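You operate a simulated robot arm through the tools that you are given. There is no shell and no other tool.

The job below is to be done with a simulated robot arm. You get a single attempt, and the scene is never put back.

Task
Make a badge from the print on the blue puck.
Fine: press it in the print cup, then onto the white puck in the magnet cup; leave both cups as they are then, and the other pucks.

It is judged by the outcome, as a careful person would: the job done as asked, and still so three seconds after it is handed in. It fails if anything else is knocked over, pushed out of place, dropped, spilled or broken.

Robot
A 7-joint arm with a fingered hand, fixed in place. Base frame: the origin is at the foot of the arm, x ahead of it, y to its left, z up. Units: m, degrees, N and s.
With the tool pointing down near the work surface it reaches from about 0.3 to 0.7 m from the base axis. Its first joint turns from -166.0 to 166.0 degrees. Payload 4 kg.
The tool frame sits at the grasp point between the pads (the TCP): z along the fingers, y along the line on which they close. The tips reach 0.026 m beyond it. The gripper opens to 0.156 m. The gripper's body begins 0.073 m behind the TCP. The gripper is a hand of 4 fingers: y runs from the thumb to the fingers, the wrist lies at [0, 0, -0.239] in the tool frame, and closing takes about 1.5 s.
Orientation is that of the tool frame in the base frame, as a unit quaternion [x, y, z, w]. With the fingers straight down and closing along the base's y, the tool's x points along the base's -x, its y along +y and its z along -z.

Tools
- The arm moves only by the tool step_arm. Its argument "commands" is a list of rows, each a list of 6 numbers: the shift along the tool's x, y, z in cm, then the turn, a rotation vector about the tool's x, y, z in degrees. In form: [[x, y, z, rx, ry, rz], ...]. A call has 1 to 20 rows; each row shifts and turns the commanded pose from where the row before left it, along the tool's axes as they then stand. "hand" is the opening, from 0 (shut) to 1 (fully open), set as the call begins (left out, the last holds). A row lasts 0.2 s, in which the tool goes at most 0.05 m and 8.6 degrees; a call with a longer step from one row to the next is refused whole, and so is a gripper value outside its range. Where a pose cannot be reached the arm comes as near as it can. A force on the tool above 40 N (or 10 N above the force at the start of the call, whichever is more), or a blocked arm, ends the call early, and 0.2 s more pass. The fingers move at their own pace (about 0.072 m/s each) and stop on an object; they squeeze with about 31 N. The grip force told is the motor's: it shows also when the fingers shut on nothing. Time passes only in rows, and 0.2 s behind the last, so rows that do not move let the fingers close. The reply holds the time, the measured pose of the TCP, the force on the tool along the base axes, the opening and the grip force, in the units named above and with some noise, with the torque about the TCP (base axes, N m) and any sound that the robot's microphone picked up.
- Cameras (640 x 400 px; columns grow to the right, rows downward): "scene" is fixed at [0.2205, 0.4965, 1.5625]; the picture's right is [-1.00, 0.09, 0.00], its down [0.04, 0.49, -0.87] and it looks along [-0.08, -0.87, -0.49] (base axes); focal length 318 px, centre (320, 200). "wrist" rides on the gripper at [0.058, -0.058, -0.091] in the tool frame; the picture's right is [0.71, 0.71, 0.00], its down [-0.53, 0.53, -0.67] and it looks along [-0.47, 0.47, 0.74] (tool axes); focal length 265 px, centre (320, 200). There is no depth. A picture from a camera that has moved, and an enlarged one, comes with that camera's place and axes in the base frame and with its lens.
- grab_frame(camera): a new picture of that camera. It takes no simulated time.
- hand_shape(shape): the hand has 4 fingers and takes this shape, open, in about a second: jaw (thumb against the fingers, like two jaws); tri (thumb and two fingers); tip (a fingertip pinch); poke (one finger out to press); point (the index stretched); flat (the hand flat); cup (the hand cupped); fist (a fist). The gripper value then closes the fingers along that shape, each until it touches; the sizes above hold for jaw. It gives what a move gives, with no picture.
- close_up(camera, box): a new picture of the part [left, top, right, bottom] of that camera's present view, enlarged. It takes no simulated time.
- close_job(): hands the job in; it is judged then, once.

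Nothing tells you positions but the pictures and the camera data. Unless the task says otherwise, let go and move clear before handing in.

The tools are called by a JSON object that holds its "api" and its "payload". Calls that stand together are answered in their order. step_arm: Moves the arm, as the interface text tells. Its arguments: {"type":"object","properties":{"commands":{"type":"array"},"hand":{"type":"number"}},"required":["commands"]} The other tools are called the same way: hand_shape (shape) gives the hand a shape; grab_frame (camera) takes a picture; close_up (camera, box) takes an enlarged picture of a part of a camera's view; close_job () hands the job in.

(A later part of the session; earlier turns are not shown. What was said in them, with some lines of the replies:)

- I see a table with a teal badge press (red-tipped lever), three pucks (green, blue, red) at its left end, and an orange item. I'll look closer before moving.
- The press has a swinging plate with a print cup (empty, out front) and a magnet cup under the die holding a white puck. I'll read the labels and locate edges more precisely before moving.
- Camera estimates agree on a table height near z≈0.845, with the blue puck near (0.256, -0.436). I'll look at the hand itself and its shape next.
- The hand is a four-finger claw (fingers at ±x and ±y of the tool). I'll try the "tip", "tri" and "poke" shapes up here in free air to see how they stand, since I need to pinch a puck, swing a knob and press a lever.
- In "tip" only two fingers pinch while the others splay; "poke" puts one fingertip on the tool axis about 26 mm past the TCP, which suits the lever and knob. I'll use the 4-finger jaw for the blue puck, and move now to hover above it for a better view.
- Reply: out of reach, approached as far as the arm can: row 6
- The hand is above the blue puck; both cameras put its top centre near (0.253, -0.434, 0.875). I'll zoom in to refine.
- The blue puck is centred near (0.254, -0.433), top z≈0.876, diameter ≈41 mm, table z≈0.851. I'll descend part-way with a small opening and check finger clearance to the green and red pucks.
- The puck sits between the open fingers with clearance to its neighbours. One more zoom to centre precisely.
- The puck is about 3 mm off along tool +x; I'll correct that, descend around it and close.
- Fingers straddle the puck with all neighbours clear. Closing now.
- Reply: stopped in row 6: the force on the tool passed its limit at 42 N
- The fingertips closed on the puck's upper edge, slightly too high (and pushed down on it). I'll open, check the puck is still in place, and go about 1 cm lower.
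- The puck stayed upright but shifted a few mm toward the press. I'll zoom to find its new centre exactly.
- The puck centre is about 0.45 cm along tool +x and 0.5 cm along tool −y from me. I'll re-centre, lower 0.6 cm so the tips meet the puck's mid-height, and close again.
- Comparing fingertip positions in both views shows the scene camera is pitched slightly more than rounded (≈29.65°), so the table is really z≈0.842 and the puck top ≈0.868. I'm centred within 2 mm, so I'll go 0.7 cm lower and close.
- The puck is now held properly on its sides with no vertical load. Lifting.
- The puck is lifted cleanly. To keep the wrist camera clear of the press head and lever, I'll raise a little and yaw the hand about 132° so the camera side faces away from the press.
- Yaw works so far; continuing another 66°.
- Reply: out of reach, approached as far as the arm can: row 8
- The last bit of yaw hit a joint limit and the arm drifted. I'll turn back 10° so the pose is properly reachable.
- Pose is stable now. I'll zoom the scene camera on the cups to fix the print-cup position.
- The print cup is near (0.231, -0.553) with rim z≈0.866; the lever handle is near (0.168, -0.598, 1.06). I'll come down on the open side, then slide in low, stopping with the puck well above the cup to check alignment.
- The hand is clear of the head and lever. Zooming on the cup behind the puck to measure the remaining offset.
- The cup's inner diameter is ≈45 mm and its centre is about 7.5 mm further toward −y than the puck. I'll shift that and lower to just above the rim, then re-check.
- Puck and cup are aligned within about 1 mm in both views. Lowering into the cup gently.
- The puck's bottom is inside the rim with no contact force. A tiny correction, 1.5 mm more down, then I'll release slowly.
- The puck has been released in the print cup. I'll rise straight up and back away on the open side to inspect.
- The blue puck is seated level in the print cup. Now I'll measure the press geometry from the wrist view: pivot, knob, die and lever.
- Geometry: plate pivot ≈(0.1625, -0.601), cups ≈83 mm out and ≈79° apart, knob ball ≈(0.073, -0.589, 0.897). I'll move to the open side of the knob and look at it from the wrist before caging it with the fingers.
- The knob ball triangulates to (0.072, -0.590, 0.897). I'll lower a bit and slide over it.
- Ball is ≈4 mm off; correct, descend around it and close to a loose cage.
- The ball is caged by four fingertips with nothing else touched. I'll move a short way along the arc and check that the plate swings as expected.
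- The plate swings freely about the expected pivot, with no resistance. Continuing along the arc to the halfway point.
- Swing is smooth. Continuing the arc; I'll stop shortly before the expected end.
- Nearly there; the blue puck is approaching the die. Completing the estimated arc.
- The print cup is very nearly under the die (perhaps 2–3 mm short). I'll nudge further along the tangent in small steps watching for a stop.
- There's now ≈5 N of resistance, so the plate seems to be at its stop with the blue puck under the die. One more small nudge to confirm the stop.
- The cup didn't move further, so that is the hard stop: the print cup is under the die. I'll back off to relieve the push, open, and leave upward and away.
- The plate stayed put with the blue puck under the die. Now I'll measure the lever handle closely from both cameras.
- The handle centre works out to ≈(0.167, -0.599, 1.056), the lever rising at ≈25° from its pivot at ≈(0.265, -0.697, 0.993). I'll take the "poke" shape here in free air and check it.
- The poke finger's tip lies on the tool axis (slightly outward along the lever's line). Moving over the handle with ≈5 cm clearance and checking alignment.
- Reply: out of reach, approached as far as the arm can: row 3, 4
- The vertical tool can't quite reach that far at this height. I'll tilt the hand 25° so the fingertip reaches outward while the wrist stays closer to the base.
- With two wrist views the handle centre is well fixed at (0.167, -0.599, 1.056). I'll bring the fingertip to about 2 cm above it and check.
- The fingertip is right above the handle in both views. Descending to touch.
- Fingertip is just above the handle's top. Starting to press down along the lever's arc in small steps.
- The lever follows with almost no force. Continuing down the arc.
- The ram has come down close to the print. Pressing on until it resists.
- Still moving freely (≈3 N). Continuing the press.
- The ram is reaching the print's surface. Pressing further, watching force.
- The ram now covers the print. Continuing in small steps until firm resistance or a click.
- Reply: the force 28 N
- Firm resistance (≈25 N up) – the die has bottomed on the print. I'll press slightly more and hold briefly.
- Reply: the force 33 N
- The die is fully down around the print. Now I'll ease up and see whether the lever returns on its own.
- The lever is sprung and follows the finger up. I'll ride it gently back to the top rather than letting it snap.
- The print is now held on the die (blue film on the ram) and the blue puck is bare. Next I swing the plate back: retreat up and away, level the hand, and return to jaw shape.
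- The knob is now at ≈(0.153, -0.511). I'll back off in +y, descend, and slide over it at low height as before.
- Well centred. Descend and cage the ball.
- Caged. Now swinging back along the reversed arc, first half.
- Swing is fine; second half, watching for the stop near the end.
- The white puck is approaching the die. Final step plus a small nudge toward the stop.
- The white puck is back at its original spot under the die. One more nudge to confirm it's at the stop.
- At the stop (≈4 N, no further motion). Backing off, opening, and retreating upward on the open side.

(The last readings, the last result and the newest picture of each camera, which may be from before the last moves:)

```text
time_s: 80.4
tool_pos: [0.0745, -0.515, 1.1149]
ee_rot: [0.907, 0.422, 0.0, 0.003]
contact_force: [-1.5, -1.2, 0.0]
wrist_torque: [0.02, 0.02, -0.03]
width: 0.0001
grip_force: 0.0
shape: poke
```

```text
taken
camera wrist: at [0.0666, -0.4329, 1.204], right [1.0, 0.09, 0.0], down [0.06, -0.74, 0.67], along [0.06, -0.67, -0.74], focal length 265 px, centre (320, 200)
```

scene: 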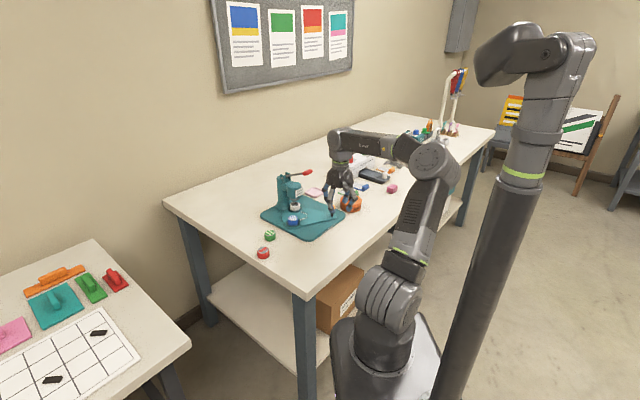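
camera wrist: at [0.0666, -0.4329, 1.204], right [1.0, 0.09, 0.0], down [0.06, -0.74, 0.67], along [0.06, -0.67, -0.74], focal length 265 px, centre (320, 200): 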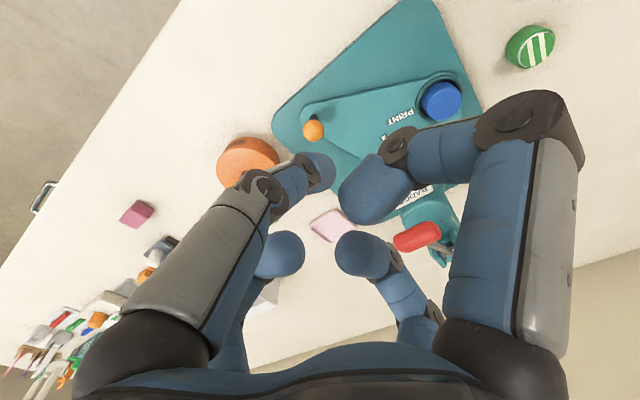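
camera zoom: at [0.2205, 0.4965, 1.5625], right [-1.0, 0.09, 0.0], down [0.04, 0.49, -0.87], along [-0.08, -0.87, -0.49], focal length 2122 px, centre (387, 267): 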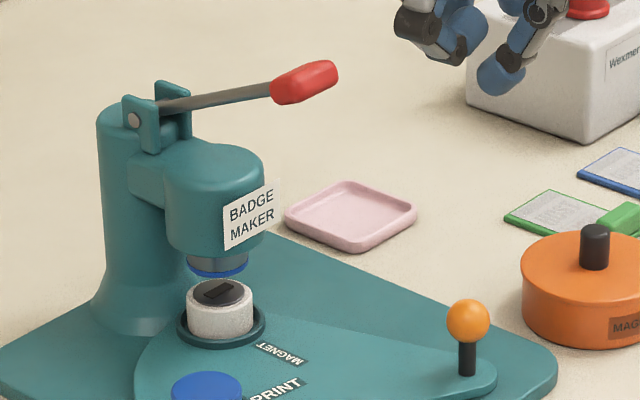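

Everything is clear. Tilting the poke hand again and moving over the lever handle.

{"api": "step_arm", "payload": {"commands": [[0, 0, 0, -6.88, -4.7, 0], [0, 0, 0, -6.88, -4.7, 0], [0, 0, 0, -6.88, -4.7, 0], [-0.596, 0.873, -2.266, 0, 0, 0], [0.07, 2.79, 1.06, 0, 0, 0], [0.07, 2.79, 1.06, 0, 0, 0], [0.07, 2.79, 1.06, 0, 0, 0], [0.07, 2.8, 1.05, 0, 0, 0], [0, 0, 0, 0, 0, 0]]}}

{"api": "close_up", "payload": {"camera": "scene", "box": [270, 145, 334, 185]}}

{"api": "close_up", "payload": {"camera": "wrist", "box": [240, 80, 400, 200]}}

```text
time_s: 82.4
tool_pos: [0.1639, -0.5917, 1.1384]
ee_rot: [0.884, 0.412, -0.036, 0.215]
contact_force: [0.4, 0.1, 0.2]
wrist_torque: [0.01, 0.01, 0.0]
width: 0.0002
grip_force: 0.0
shape: poke
```

```text
10.00 times, centred on (302, 165) of scene
camera zoom: at [0.2205, 0.4965, 1.5625], right [-1.0, 0.09, 0.0], down [0.04, 0.49, -0.87], along [-0.08, -0.87, -0.49], focal length 3183 px, centre (500, 550)
```

zoom: 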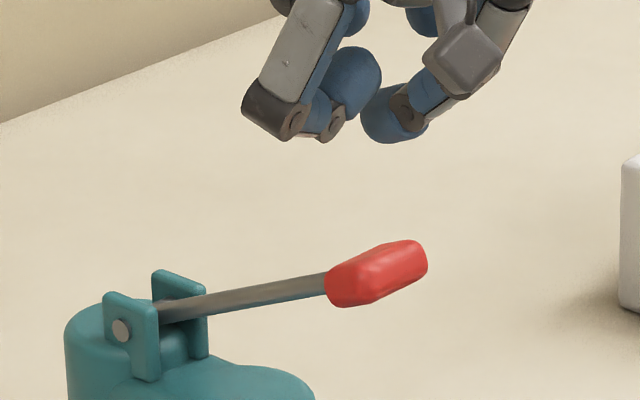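

```text
3.33 times, centred on (320, 140) of wrist
camera zoom: at [0.1479, -0.4812, 1.1854], right [0.99, 0.1, 0.08], down [-0.03, -0.4, 0.92], along [0.13, -0.91, -0.39], focal length 885 px, centre (320, 400)
```

zoom: 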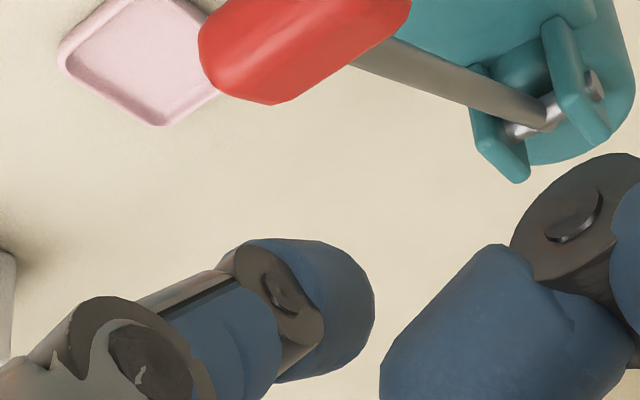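

Same position as for the first press. Descending and pressing along the same arc.

{"api": "step_arm", "payload": {"commands": [[0.176, -0.258, 0.67, 0, 0, 0], [0.176, -0.258, 0.67, 0, 0, 0], [0.176, -0.258, 0.67, 0, 0, 0], [0.176, -0.258, 0.67, 0, 0, 0], [0.176, -0.258, 0.67, 0, 0, 0], [0.07, -0.105, 0.272, 0, 0, 0], [0.07, -0.105, 0.272, 0, 0, 0], [0.127, -0.345, 0.385, 0, 0, 0], [0.127, -0.345, 0.385, 0, 0, 0], [0, 0, 0, 0, 0, 0]]}}

{"api": "close_up", "payload": {"camera": "scene", "box": [262, 160, 342, 210]}}

{"api": "close_up", "payload": {"camera": "wrist", "box": [240, 80, 400, 200]}}

```text
time_s: 84.6
tool_pos: [0.1602, -0.5886, 1.0871]
ee_rot: [0.885, 0.412, -0.036, 0.215]
contact_force: [0.5, 0.6, 1.1]
wrist_torque: [0.04, 0.01, 0.02]
width: 0.0001
grip_force: 0.1
shape: poke
```

```text
8.00 times, centred on (302, 185) of scene
camera zoom: at [0.2205, 0.4965, 1.5625], right [-1.0, 0.09, 0.0], down [0.04, 0.49, -0.87], along [-0.08, -0.87, -0.49], focal length 2546 px, centre (464, 320)
```

zoom: 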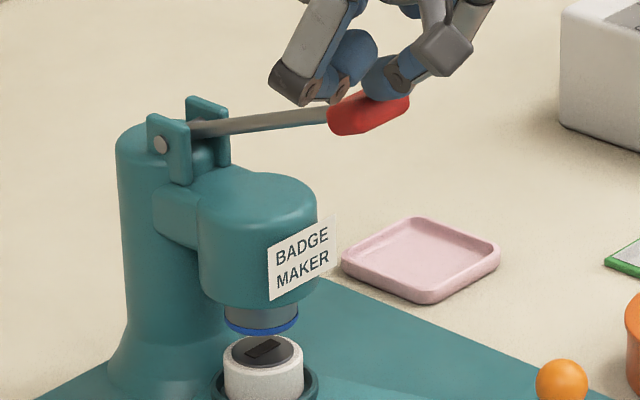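

```text
3.33 times, centred on (320, 140) of wrist
camera zoom: at [0.1452, -0.478, 1.133], right [0.99, 0.1, 0.08], down [-0.03, -0.4, 0.92], along [0.13, -0.91, -0.39], focal length 885 px, centre (320, 400)
```

zoom: 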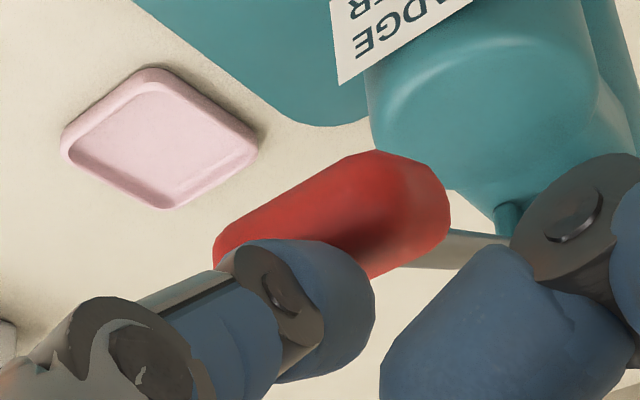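

The finger is on the handle just as before. Continuing the press.

{"api": "step_arm", "payload": {"commands": [[0.127, -0.345, 0.385, 0, 0, 0], [0.127, -0.345, 0.385, 0, 0, 0], [0.127, -0.345, 0.385, 0, 0, 0], [0.131, -0.274, 0.449, 0, 0, 0], [0.131, -0.274, 0.449, 0, 0, 0], [0.131, -0.274, 0.449, 0, 0, 0], [0.131, -0.274, 0.449, 0, 0, 0], [0, 0, 0, 0, 0, 0]]}}

{"api": "close_up", "payload": {"camera": "scene", "box": [262, 160, 342, 210]}}

{"api": "close_up", "payload": {"camera": "wrist", "box": [240, 80, 400, 200]}}

```text
time_s: 86.4
tool_pos: [0.1532, -0.585, 1.0483]
ee_rot: [0.884, 0.413, -0.035, 0.216]
contact_force: [0.0, 0.0, 1.3]
wrist_torque: [0.01, 0.0, 0.01]
width: 0.0
grip_force: 0.1
shape: poke
```

```text
8.00 times, centred on (302, 185) of scene
camera zoom: at [0.2205, 0.4965, 1.5625], right [-1.0, 0.09, 0.0], down [0.04, 0.49, -0.87], along [-0.08, -0.87, -0.49], focal length 2546 px, centre (464, 320)
```

zoom: 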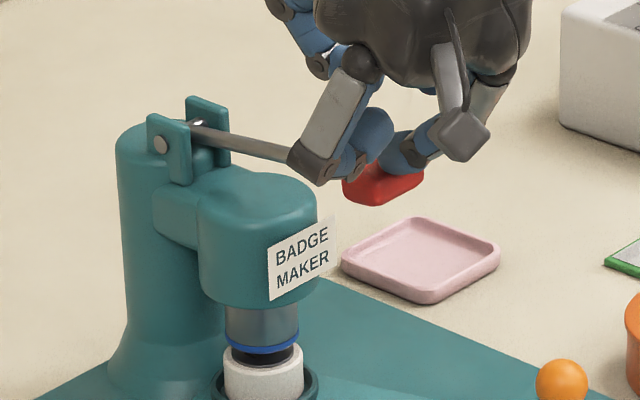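

```text
3.33 times, centred on (320, 140) of wrist
camera zoom: at [0.1385, -0.474, 1.0958], right [0.99, 0.1, 0.08], down [-0.03, -0.4, 0.92], along [0.13, -0.91, -0.39], focal length 885 px, centre (320, 400)
```

zoom: 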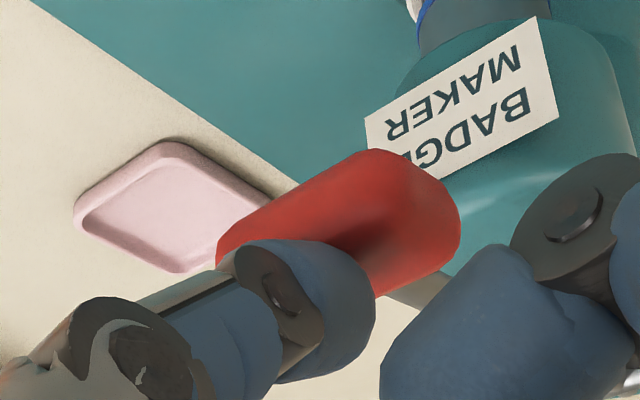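

The ram with the print is nearing the magnet. Continuing down.

{"api": "step_arm", "payload": {"commands": [[0.131, -0.274, 0.449, 0, 0, 0], [0.108, -0.176, 0.4, 0, 0, 0], [0.108, -0.176, 0.4, 0, 0, 0], [0.108, -0.176, 0.4, 0, 0, 0], [0.105, -0.119, 0.42, 0, 0, 0], [0, 0, 0, 0, 0, 0]]}}

{"api": "close_up", "payload": {"camera": "scene", "box": [262, 165, 342, 215]}}

```text
time_s: 87.8
tool_pos: [0.1526, -0.5831, 1.0266]
ee_rot: [0.885, 0.412, -0.035, 0.216]
contact_force: [-0.2, 0.0, 2.3]
wrist_torque: [-0.02, -0.01, 0.0]
width: 0.0
grip_force: 0.1
shape: poke
```

```text
8.00 times, centred on (302, 190) of scene
camera zoom: at [0.2205, 0.4965, 1.5625], right [-1.0, 0.09, 0.0], down [0.04, 0.49, -0.87], along [-0.08, -0.87, -0.49], focal length 2546 px, centre (464, 280)
```

zoom: 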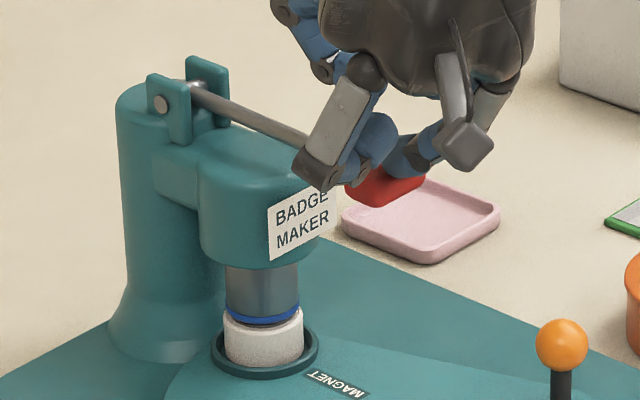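

{"api": "step_arm", "payload": {"commands": [[0.105, -0.119, 0.42, 0, 0, 0], [0.105, -0.119, 0.42, 0, 0, 0], [0, 0, 0, 0, 0, 0]]}}

{"api": "step_arm", "payload": {"commands": [[0.105, -0.119, 0.42, 0, 0, 0], [0, 0, 0, 0, 0, 0]]}}

{"api": "close_up", "payload": {"camera": "scene", "box": [262, 165, 342, 215]}}

```text
time_s: 88.6
tool_pos: [0.1536, -0.5836, 1.0164]
ee_rot: [0.884, 0.413, -0.035, 0.216]
contact_force: [-0.3, 1.3, 2.9]
wrist_torque: [0.03, -0.05, -0.02]
width: 0.0
grip_force: 0.1
shape: poke
```

```text
time_s: 89.2
tool_pos: [0.1531, -0.583, 1.0139]
ee_rot: [0.885, 0.412, -0.035, 0.217]
contact_force: [0.8, -1.5, 2.1]
wrist_torque: [-0.03, -0.04, -0.04]
width: 0.0001
grip_force: 0.1
shape: poke
```

```text
8.00 times, centred on (302, 190) of scene
camera zoom: at [0.2205, 0.4965, 1.5625], right [-1.0, 0.09, 0.0], down [0.04, 0.49, -0.87], along [-0.08, -0.87, -0.49], focal length 2546 px, centre (464, 280)
```

zoom: 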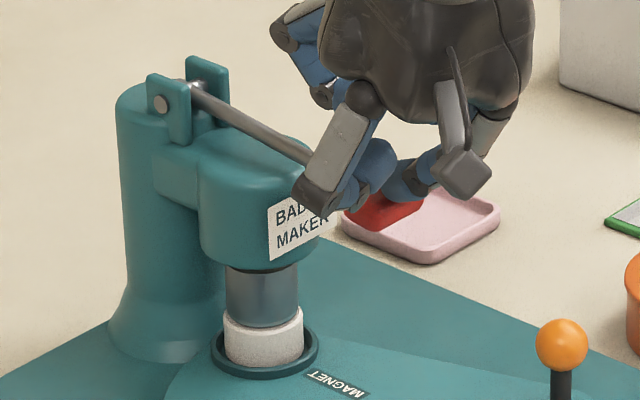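

The blue print has met the magnet disc. Pressing fully until firm resistance.

{"api": "step_arm", "payload": {"commands": [[0.105, -0.119, 0.42, 0, 0, 0], [0, 0, 0, 0, 0, 0]]}}

{"api": "step_arm", "payload": {"commands": [[0.105, -0.1, 0.42, 0, 0, 0], [0, 0, 0, 0, 0, 0]]}}

{"api": "step_arm", "payload": {"commands": [[0.05, -0.05, 0.2, 0, 0, 0], [0, 0, 0, 0, 0, 0]]}}

{"api": "close_up", "payload": {"camera": "scene", "box": [262, 165, 342, 215]}}

```text
time_s: 89.8
tool_pos: [0.1542, -0.5841, 1.0086]
ee_rot: [0.885, 0.412, -0.035, 0.216]
contact_force: [0.2, -1.0, 3.2]
wrist_torque: [-0.02, -0.06, 0.01]
width: 0.0
grip_force: 0.1
shape: poke
```

```text
time_s: 90.4
tool_pos: [0.1543, -0.5841, 1.0046]
ee_rot: [0.884, 0.413, -0.034, 0.217]
contact_force: [-3.6, 1.0, 7.5]
wrist_torque: [0.01, 0.02, -0.06]
width: 0.0003
grip_force: 0.0
shape: poke
```

```text
time_s: 91.0
tool_pos: [0.1534, -0.5834, 1.0026]
ee_rot: [0.884, 0.412, -0.036, 0.217]
contact_force: [-10.1, 8.9, 23.2]
wrist_torque: [0.0, 0.08, -0.04]
width: 0.0001
grip_force: 0.0
shape: poke
```

```text
8.00 times, centred on (302, 190) of scene
camera zoom: at [0.2205, 0.4965, 1.5625], right [-1.0, 0.09, 0.0], down [0.04, 0.49, -0.87], along [-0.08, -0.87, -0.49], focal length 2546 px, centre (464, 280)
```

zoom: 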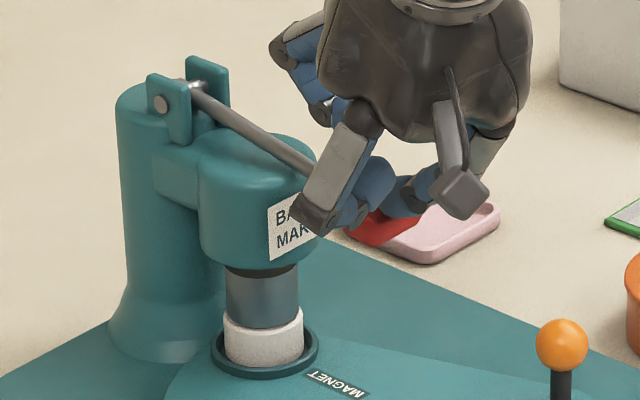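

Firm resistance (≈23 N), as in the first press. A touch more, held briefly.

{"api": "step_arm", "payload": {"commands": [[0.04, -0.04, 0.15, 0, 0, 0], [0, 0, 0, 0, 0, 0], [0, 0, 0, 0, 0, 0], [0, 0, 0, 0, 0, 0]]}}

{"api": "close_up", "payload": {"camera": "scene", "box": [278, 185, 318, 215]}}

```text
time_s: 92.0
tool_pos: [0.1544, -0.5856, 1.0]
ee_rot: [0.885, 0.412, -0.035, 0.216]
contact_force: [-15.2, 5.0, 28.8]
wrist_torque: [-0.12, 0.03, -0.13]
width: 0.0
grip_force: 0.0
shape: poke
```

```text
13.33 times, centred on (298, 200) of scene
camera zoom: at [0.2205, 0.4965, 1.5625], right [-1.0, 0.09, 0.0], down [0.04, 0.49, -0.87], along [-0.08, -0.87, -0.49], focal length 4244 px, centre (613, 200)
```

zoom: 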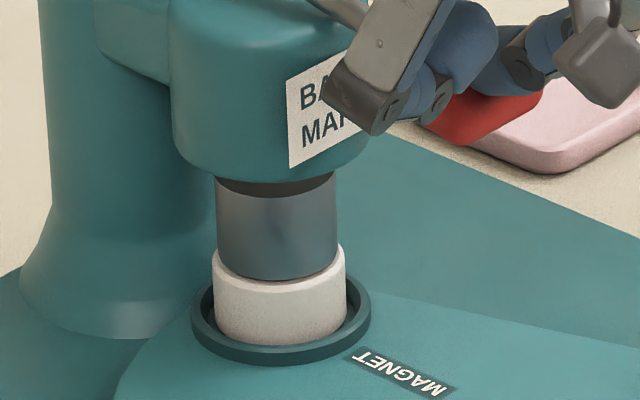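

The press is fully closed onto the magnet. Now riding the lever back up gently.

{"api": "step_arm", "payload": {"commands": [[-0.1, 0.12, -0.42, 0, 0, 0], [-0.12, 0.17, -0.453, 0, 0, 0], [-0.12, 0.17, -0.453, 0, 0, 0], [-0.12, 0.17, -0.453, 0, 0, 0], [-0.143, 0.209, -0.544, 0, 0, 0], [-0.143, 0.209, -0.544, 0, 0, 0], [-0.143, 0.209, -0.544, 0, 0, 0], [-0.143, 0.209, -0.544, 0, 0, 0], [-0.149, 0.339, -0.492, 0, 0, 0], [-0.149, 0.339, -0.492, 0, 0, 0], [-0.149, 0.339, -0.492, 0, 0, 0], [-0.149, 0.339, -0.492, 0, 0, 0], [-0.149, 0.339, -0.492, 0, 0, 0], [-0.149, 0.339, -0.492, 0, 0, 0], [-0.149, 0.339, -0.492, 0, 0, 0], [-0.149, 0.339, -0.492, 0, 0, 0], [-0.143, 0.209, -0.544, 0, 0, 0], [0, 0, 0, 0, 0, 0]]}}

{"api": "close_up", "payload": {"camera": "scene", "box": [262, 160, 342, 210]}}

{"api": "close_up", "payload": {"camera": "scene", "box": [278, 190, 318, 220]}}

```text
time_s: 95.8
tool_pos: [0.163, -0.5932, 1.0967]
ee_rot: [0.884, 0.413, -0.035, 0.217]
contact_force: [0.7, 0.0, -0.8]
wrist_torque: [-0.02, 0.02, 0.02]
width: 0.0001
grip_force: 0.0
shape: poke
```

```text
8.00 times, centred on (302, 185) of scene
camera zoom: at [0.2205, 0.4965, 1.5625], right [-1.0, 0.09, 0.0], down [0.04, 0.49, -0.87], along [-0.08, -0.87, -0.49], focal length 2546 px, centre (464, 320)
```

zoom: 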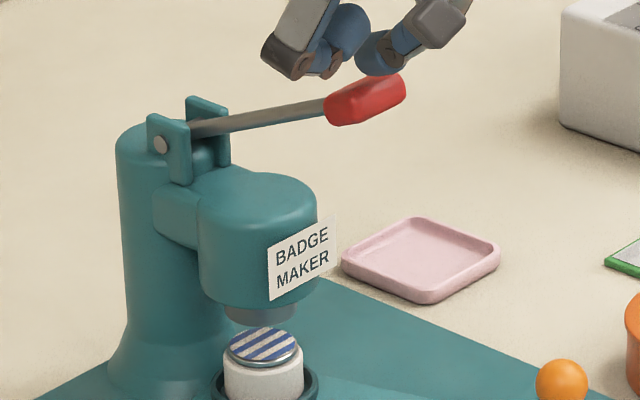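

```text
13.33 times, centred on (298, 205) of scene
camera zoom: at [0.2205, 0.4965, 1.5625], right [-1.0, 0.09, 0.0], down [0.04, 0.49, -0.87], along [-0.08, -0.87, -0.49], focal length 4244 px, centre (613, 133)
```

zoom: 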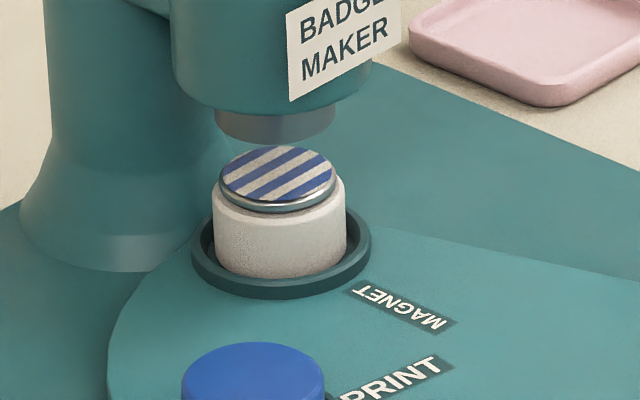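

The badge is made: the blue-striped print now sits pressed on the magnet on the white puck, and the ram is bare. I'll leave both cups as they are and move the arm clear.

{"api": "step_arm", "payload": {"commands": [[-0.36, 0.52, -1.36, 0, 0, 0], [-0.36, 0.52, -1.36, 0, 0, 0], [2.1, -1.7, -1.2, 0, 0, 0], [2.1, -1.7, -1.2, 0, 0, 0], [2.1, -1.7, -1.2, 0, 0, 0], [0, 0, 0, 6.88, 4.7, 0], [0, 0, 0, 6.88, 4.7, 0], [0, 0, 0, 6.88, 4.7, 0], [1.5, -1.3, -3, 0, 0, 0], [1.5, -1.3, -3, 0, 0, 0], [0, 0, 0, 0, 0, 0]]}}

{"api": "grab_frame", "payload": {"camera": "scene"}}

{"api": "close_up", "payload": {"camera": "scene", "box": [240, 160, 368, 260]}}

{"api": "grab_frame", "payload": {"camera": "wrist"}}

```text
time_s: 98.2
tool_pos: [0.1605, -0.463, 1.1856]
ee_rot: [0.906, 0.423, 0.0, 0.002]
contact_force: [0.2, -0.2, 0.3]
wrist_torque: [-0.02, -0.03, 0.03]
width: 0.0
grip_force: 0.1
shape: poke
```

```text
taken
```

scene: 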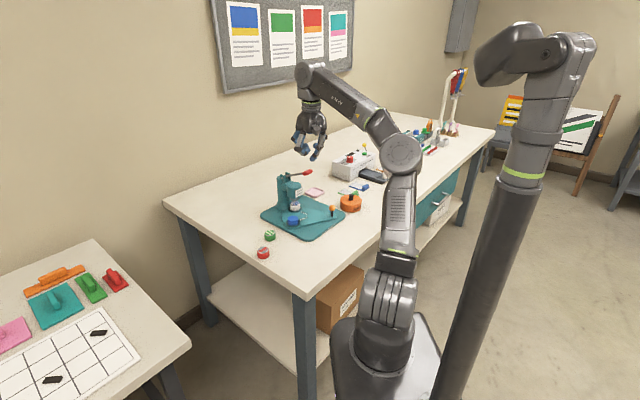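

```text
4.00 times, centred on (304, 210) of scene
camera zoom: at [0.2205, 0.4965, 1.5625], right [-1.0, 0.09, 0.0], down [0.04, 0.49, -0.87], along [-0.08, -0.87, -0.49], focal length 1273 px, centre (384, 160)
```

zoom: 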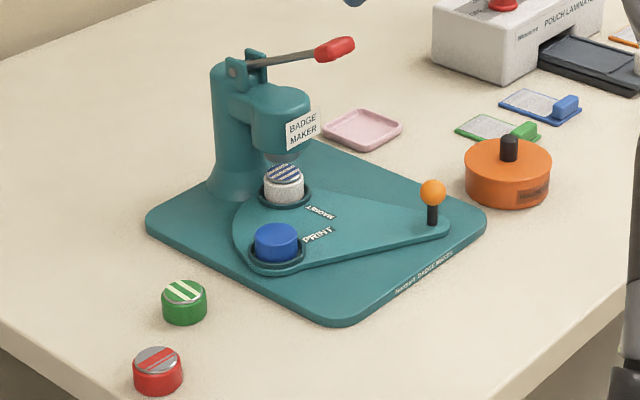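

```text
taken
camera wrist: at [0.1532, -0.3809, 1.2767], right [1.0, 0.09, 0.0], down [0.06, -0.74, 0.67], along [0.06, -0.67, -0.74], focal length 265 px, centre (320, 200)
```

wrist: 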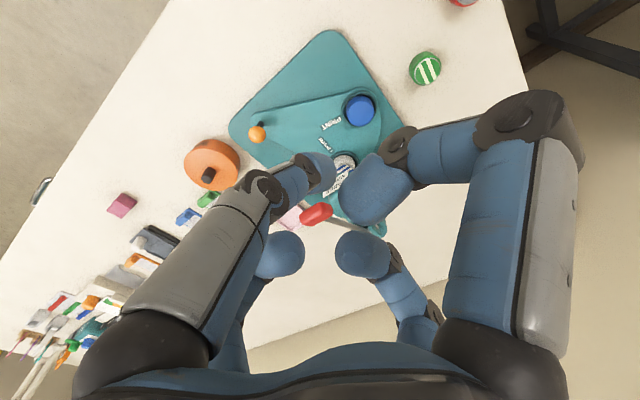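

The striped badge sits on the white puck in the magnet cup, and the bare blue puck is in the print cup. The lever is up, the green and red pucks look untouched, and the arm is clear. Handing in.

{"api": "close_job", "payload": {}}

```text
The job is handed in.
```

The badge is made: the blue-striped print is now pressed onto the magnet on the white puck. I've handed the job in, but no verdict has come back yet.

- **First press:** I set the blue puck in the print cup, swung the plate under the die and pressed until it resisted firmly. The print lifted off onto the die.
- **Second press:** I swung the magnet cup back under the die to its stop and pressed again just as firmly. The print came off the die onto the magnet.
- **How it stands now:** The badge on its white puck is in the magnet cup, and the bare blue puck is in the print cup. The lever is up and the arm is well clear. The green and red pucks look untouched in the last pictures.

My first grip on the blue puck was too high. It pushed down on the puck's top edge and slid it a few millimetres along the table before I gripped it properly. It stayed upright and nothing else moved.
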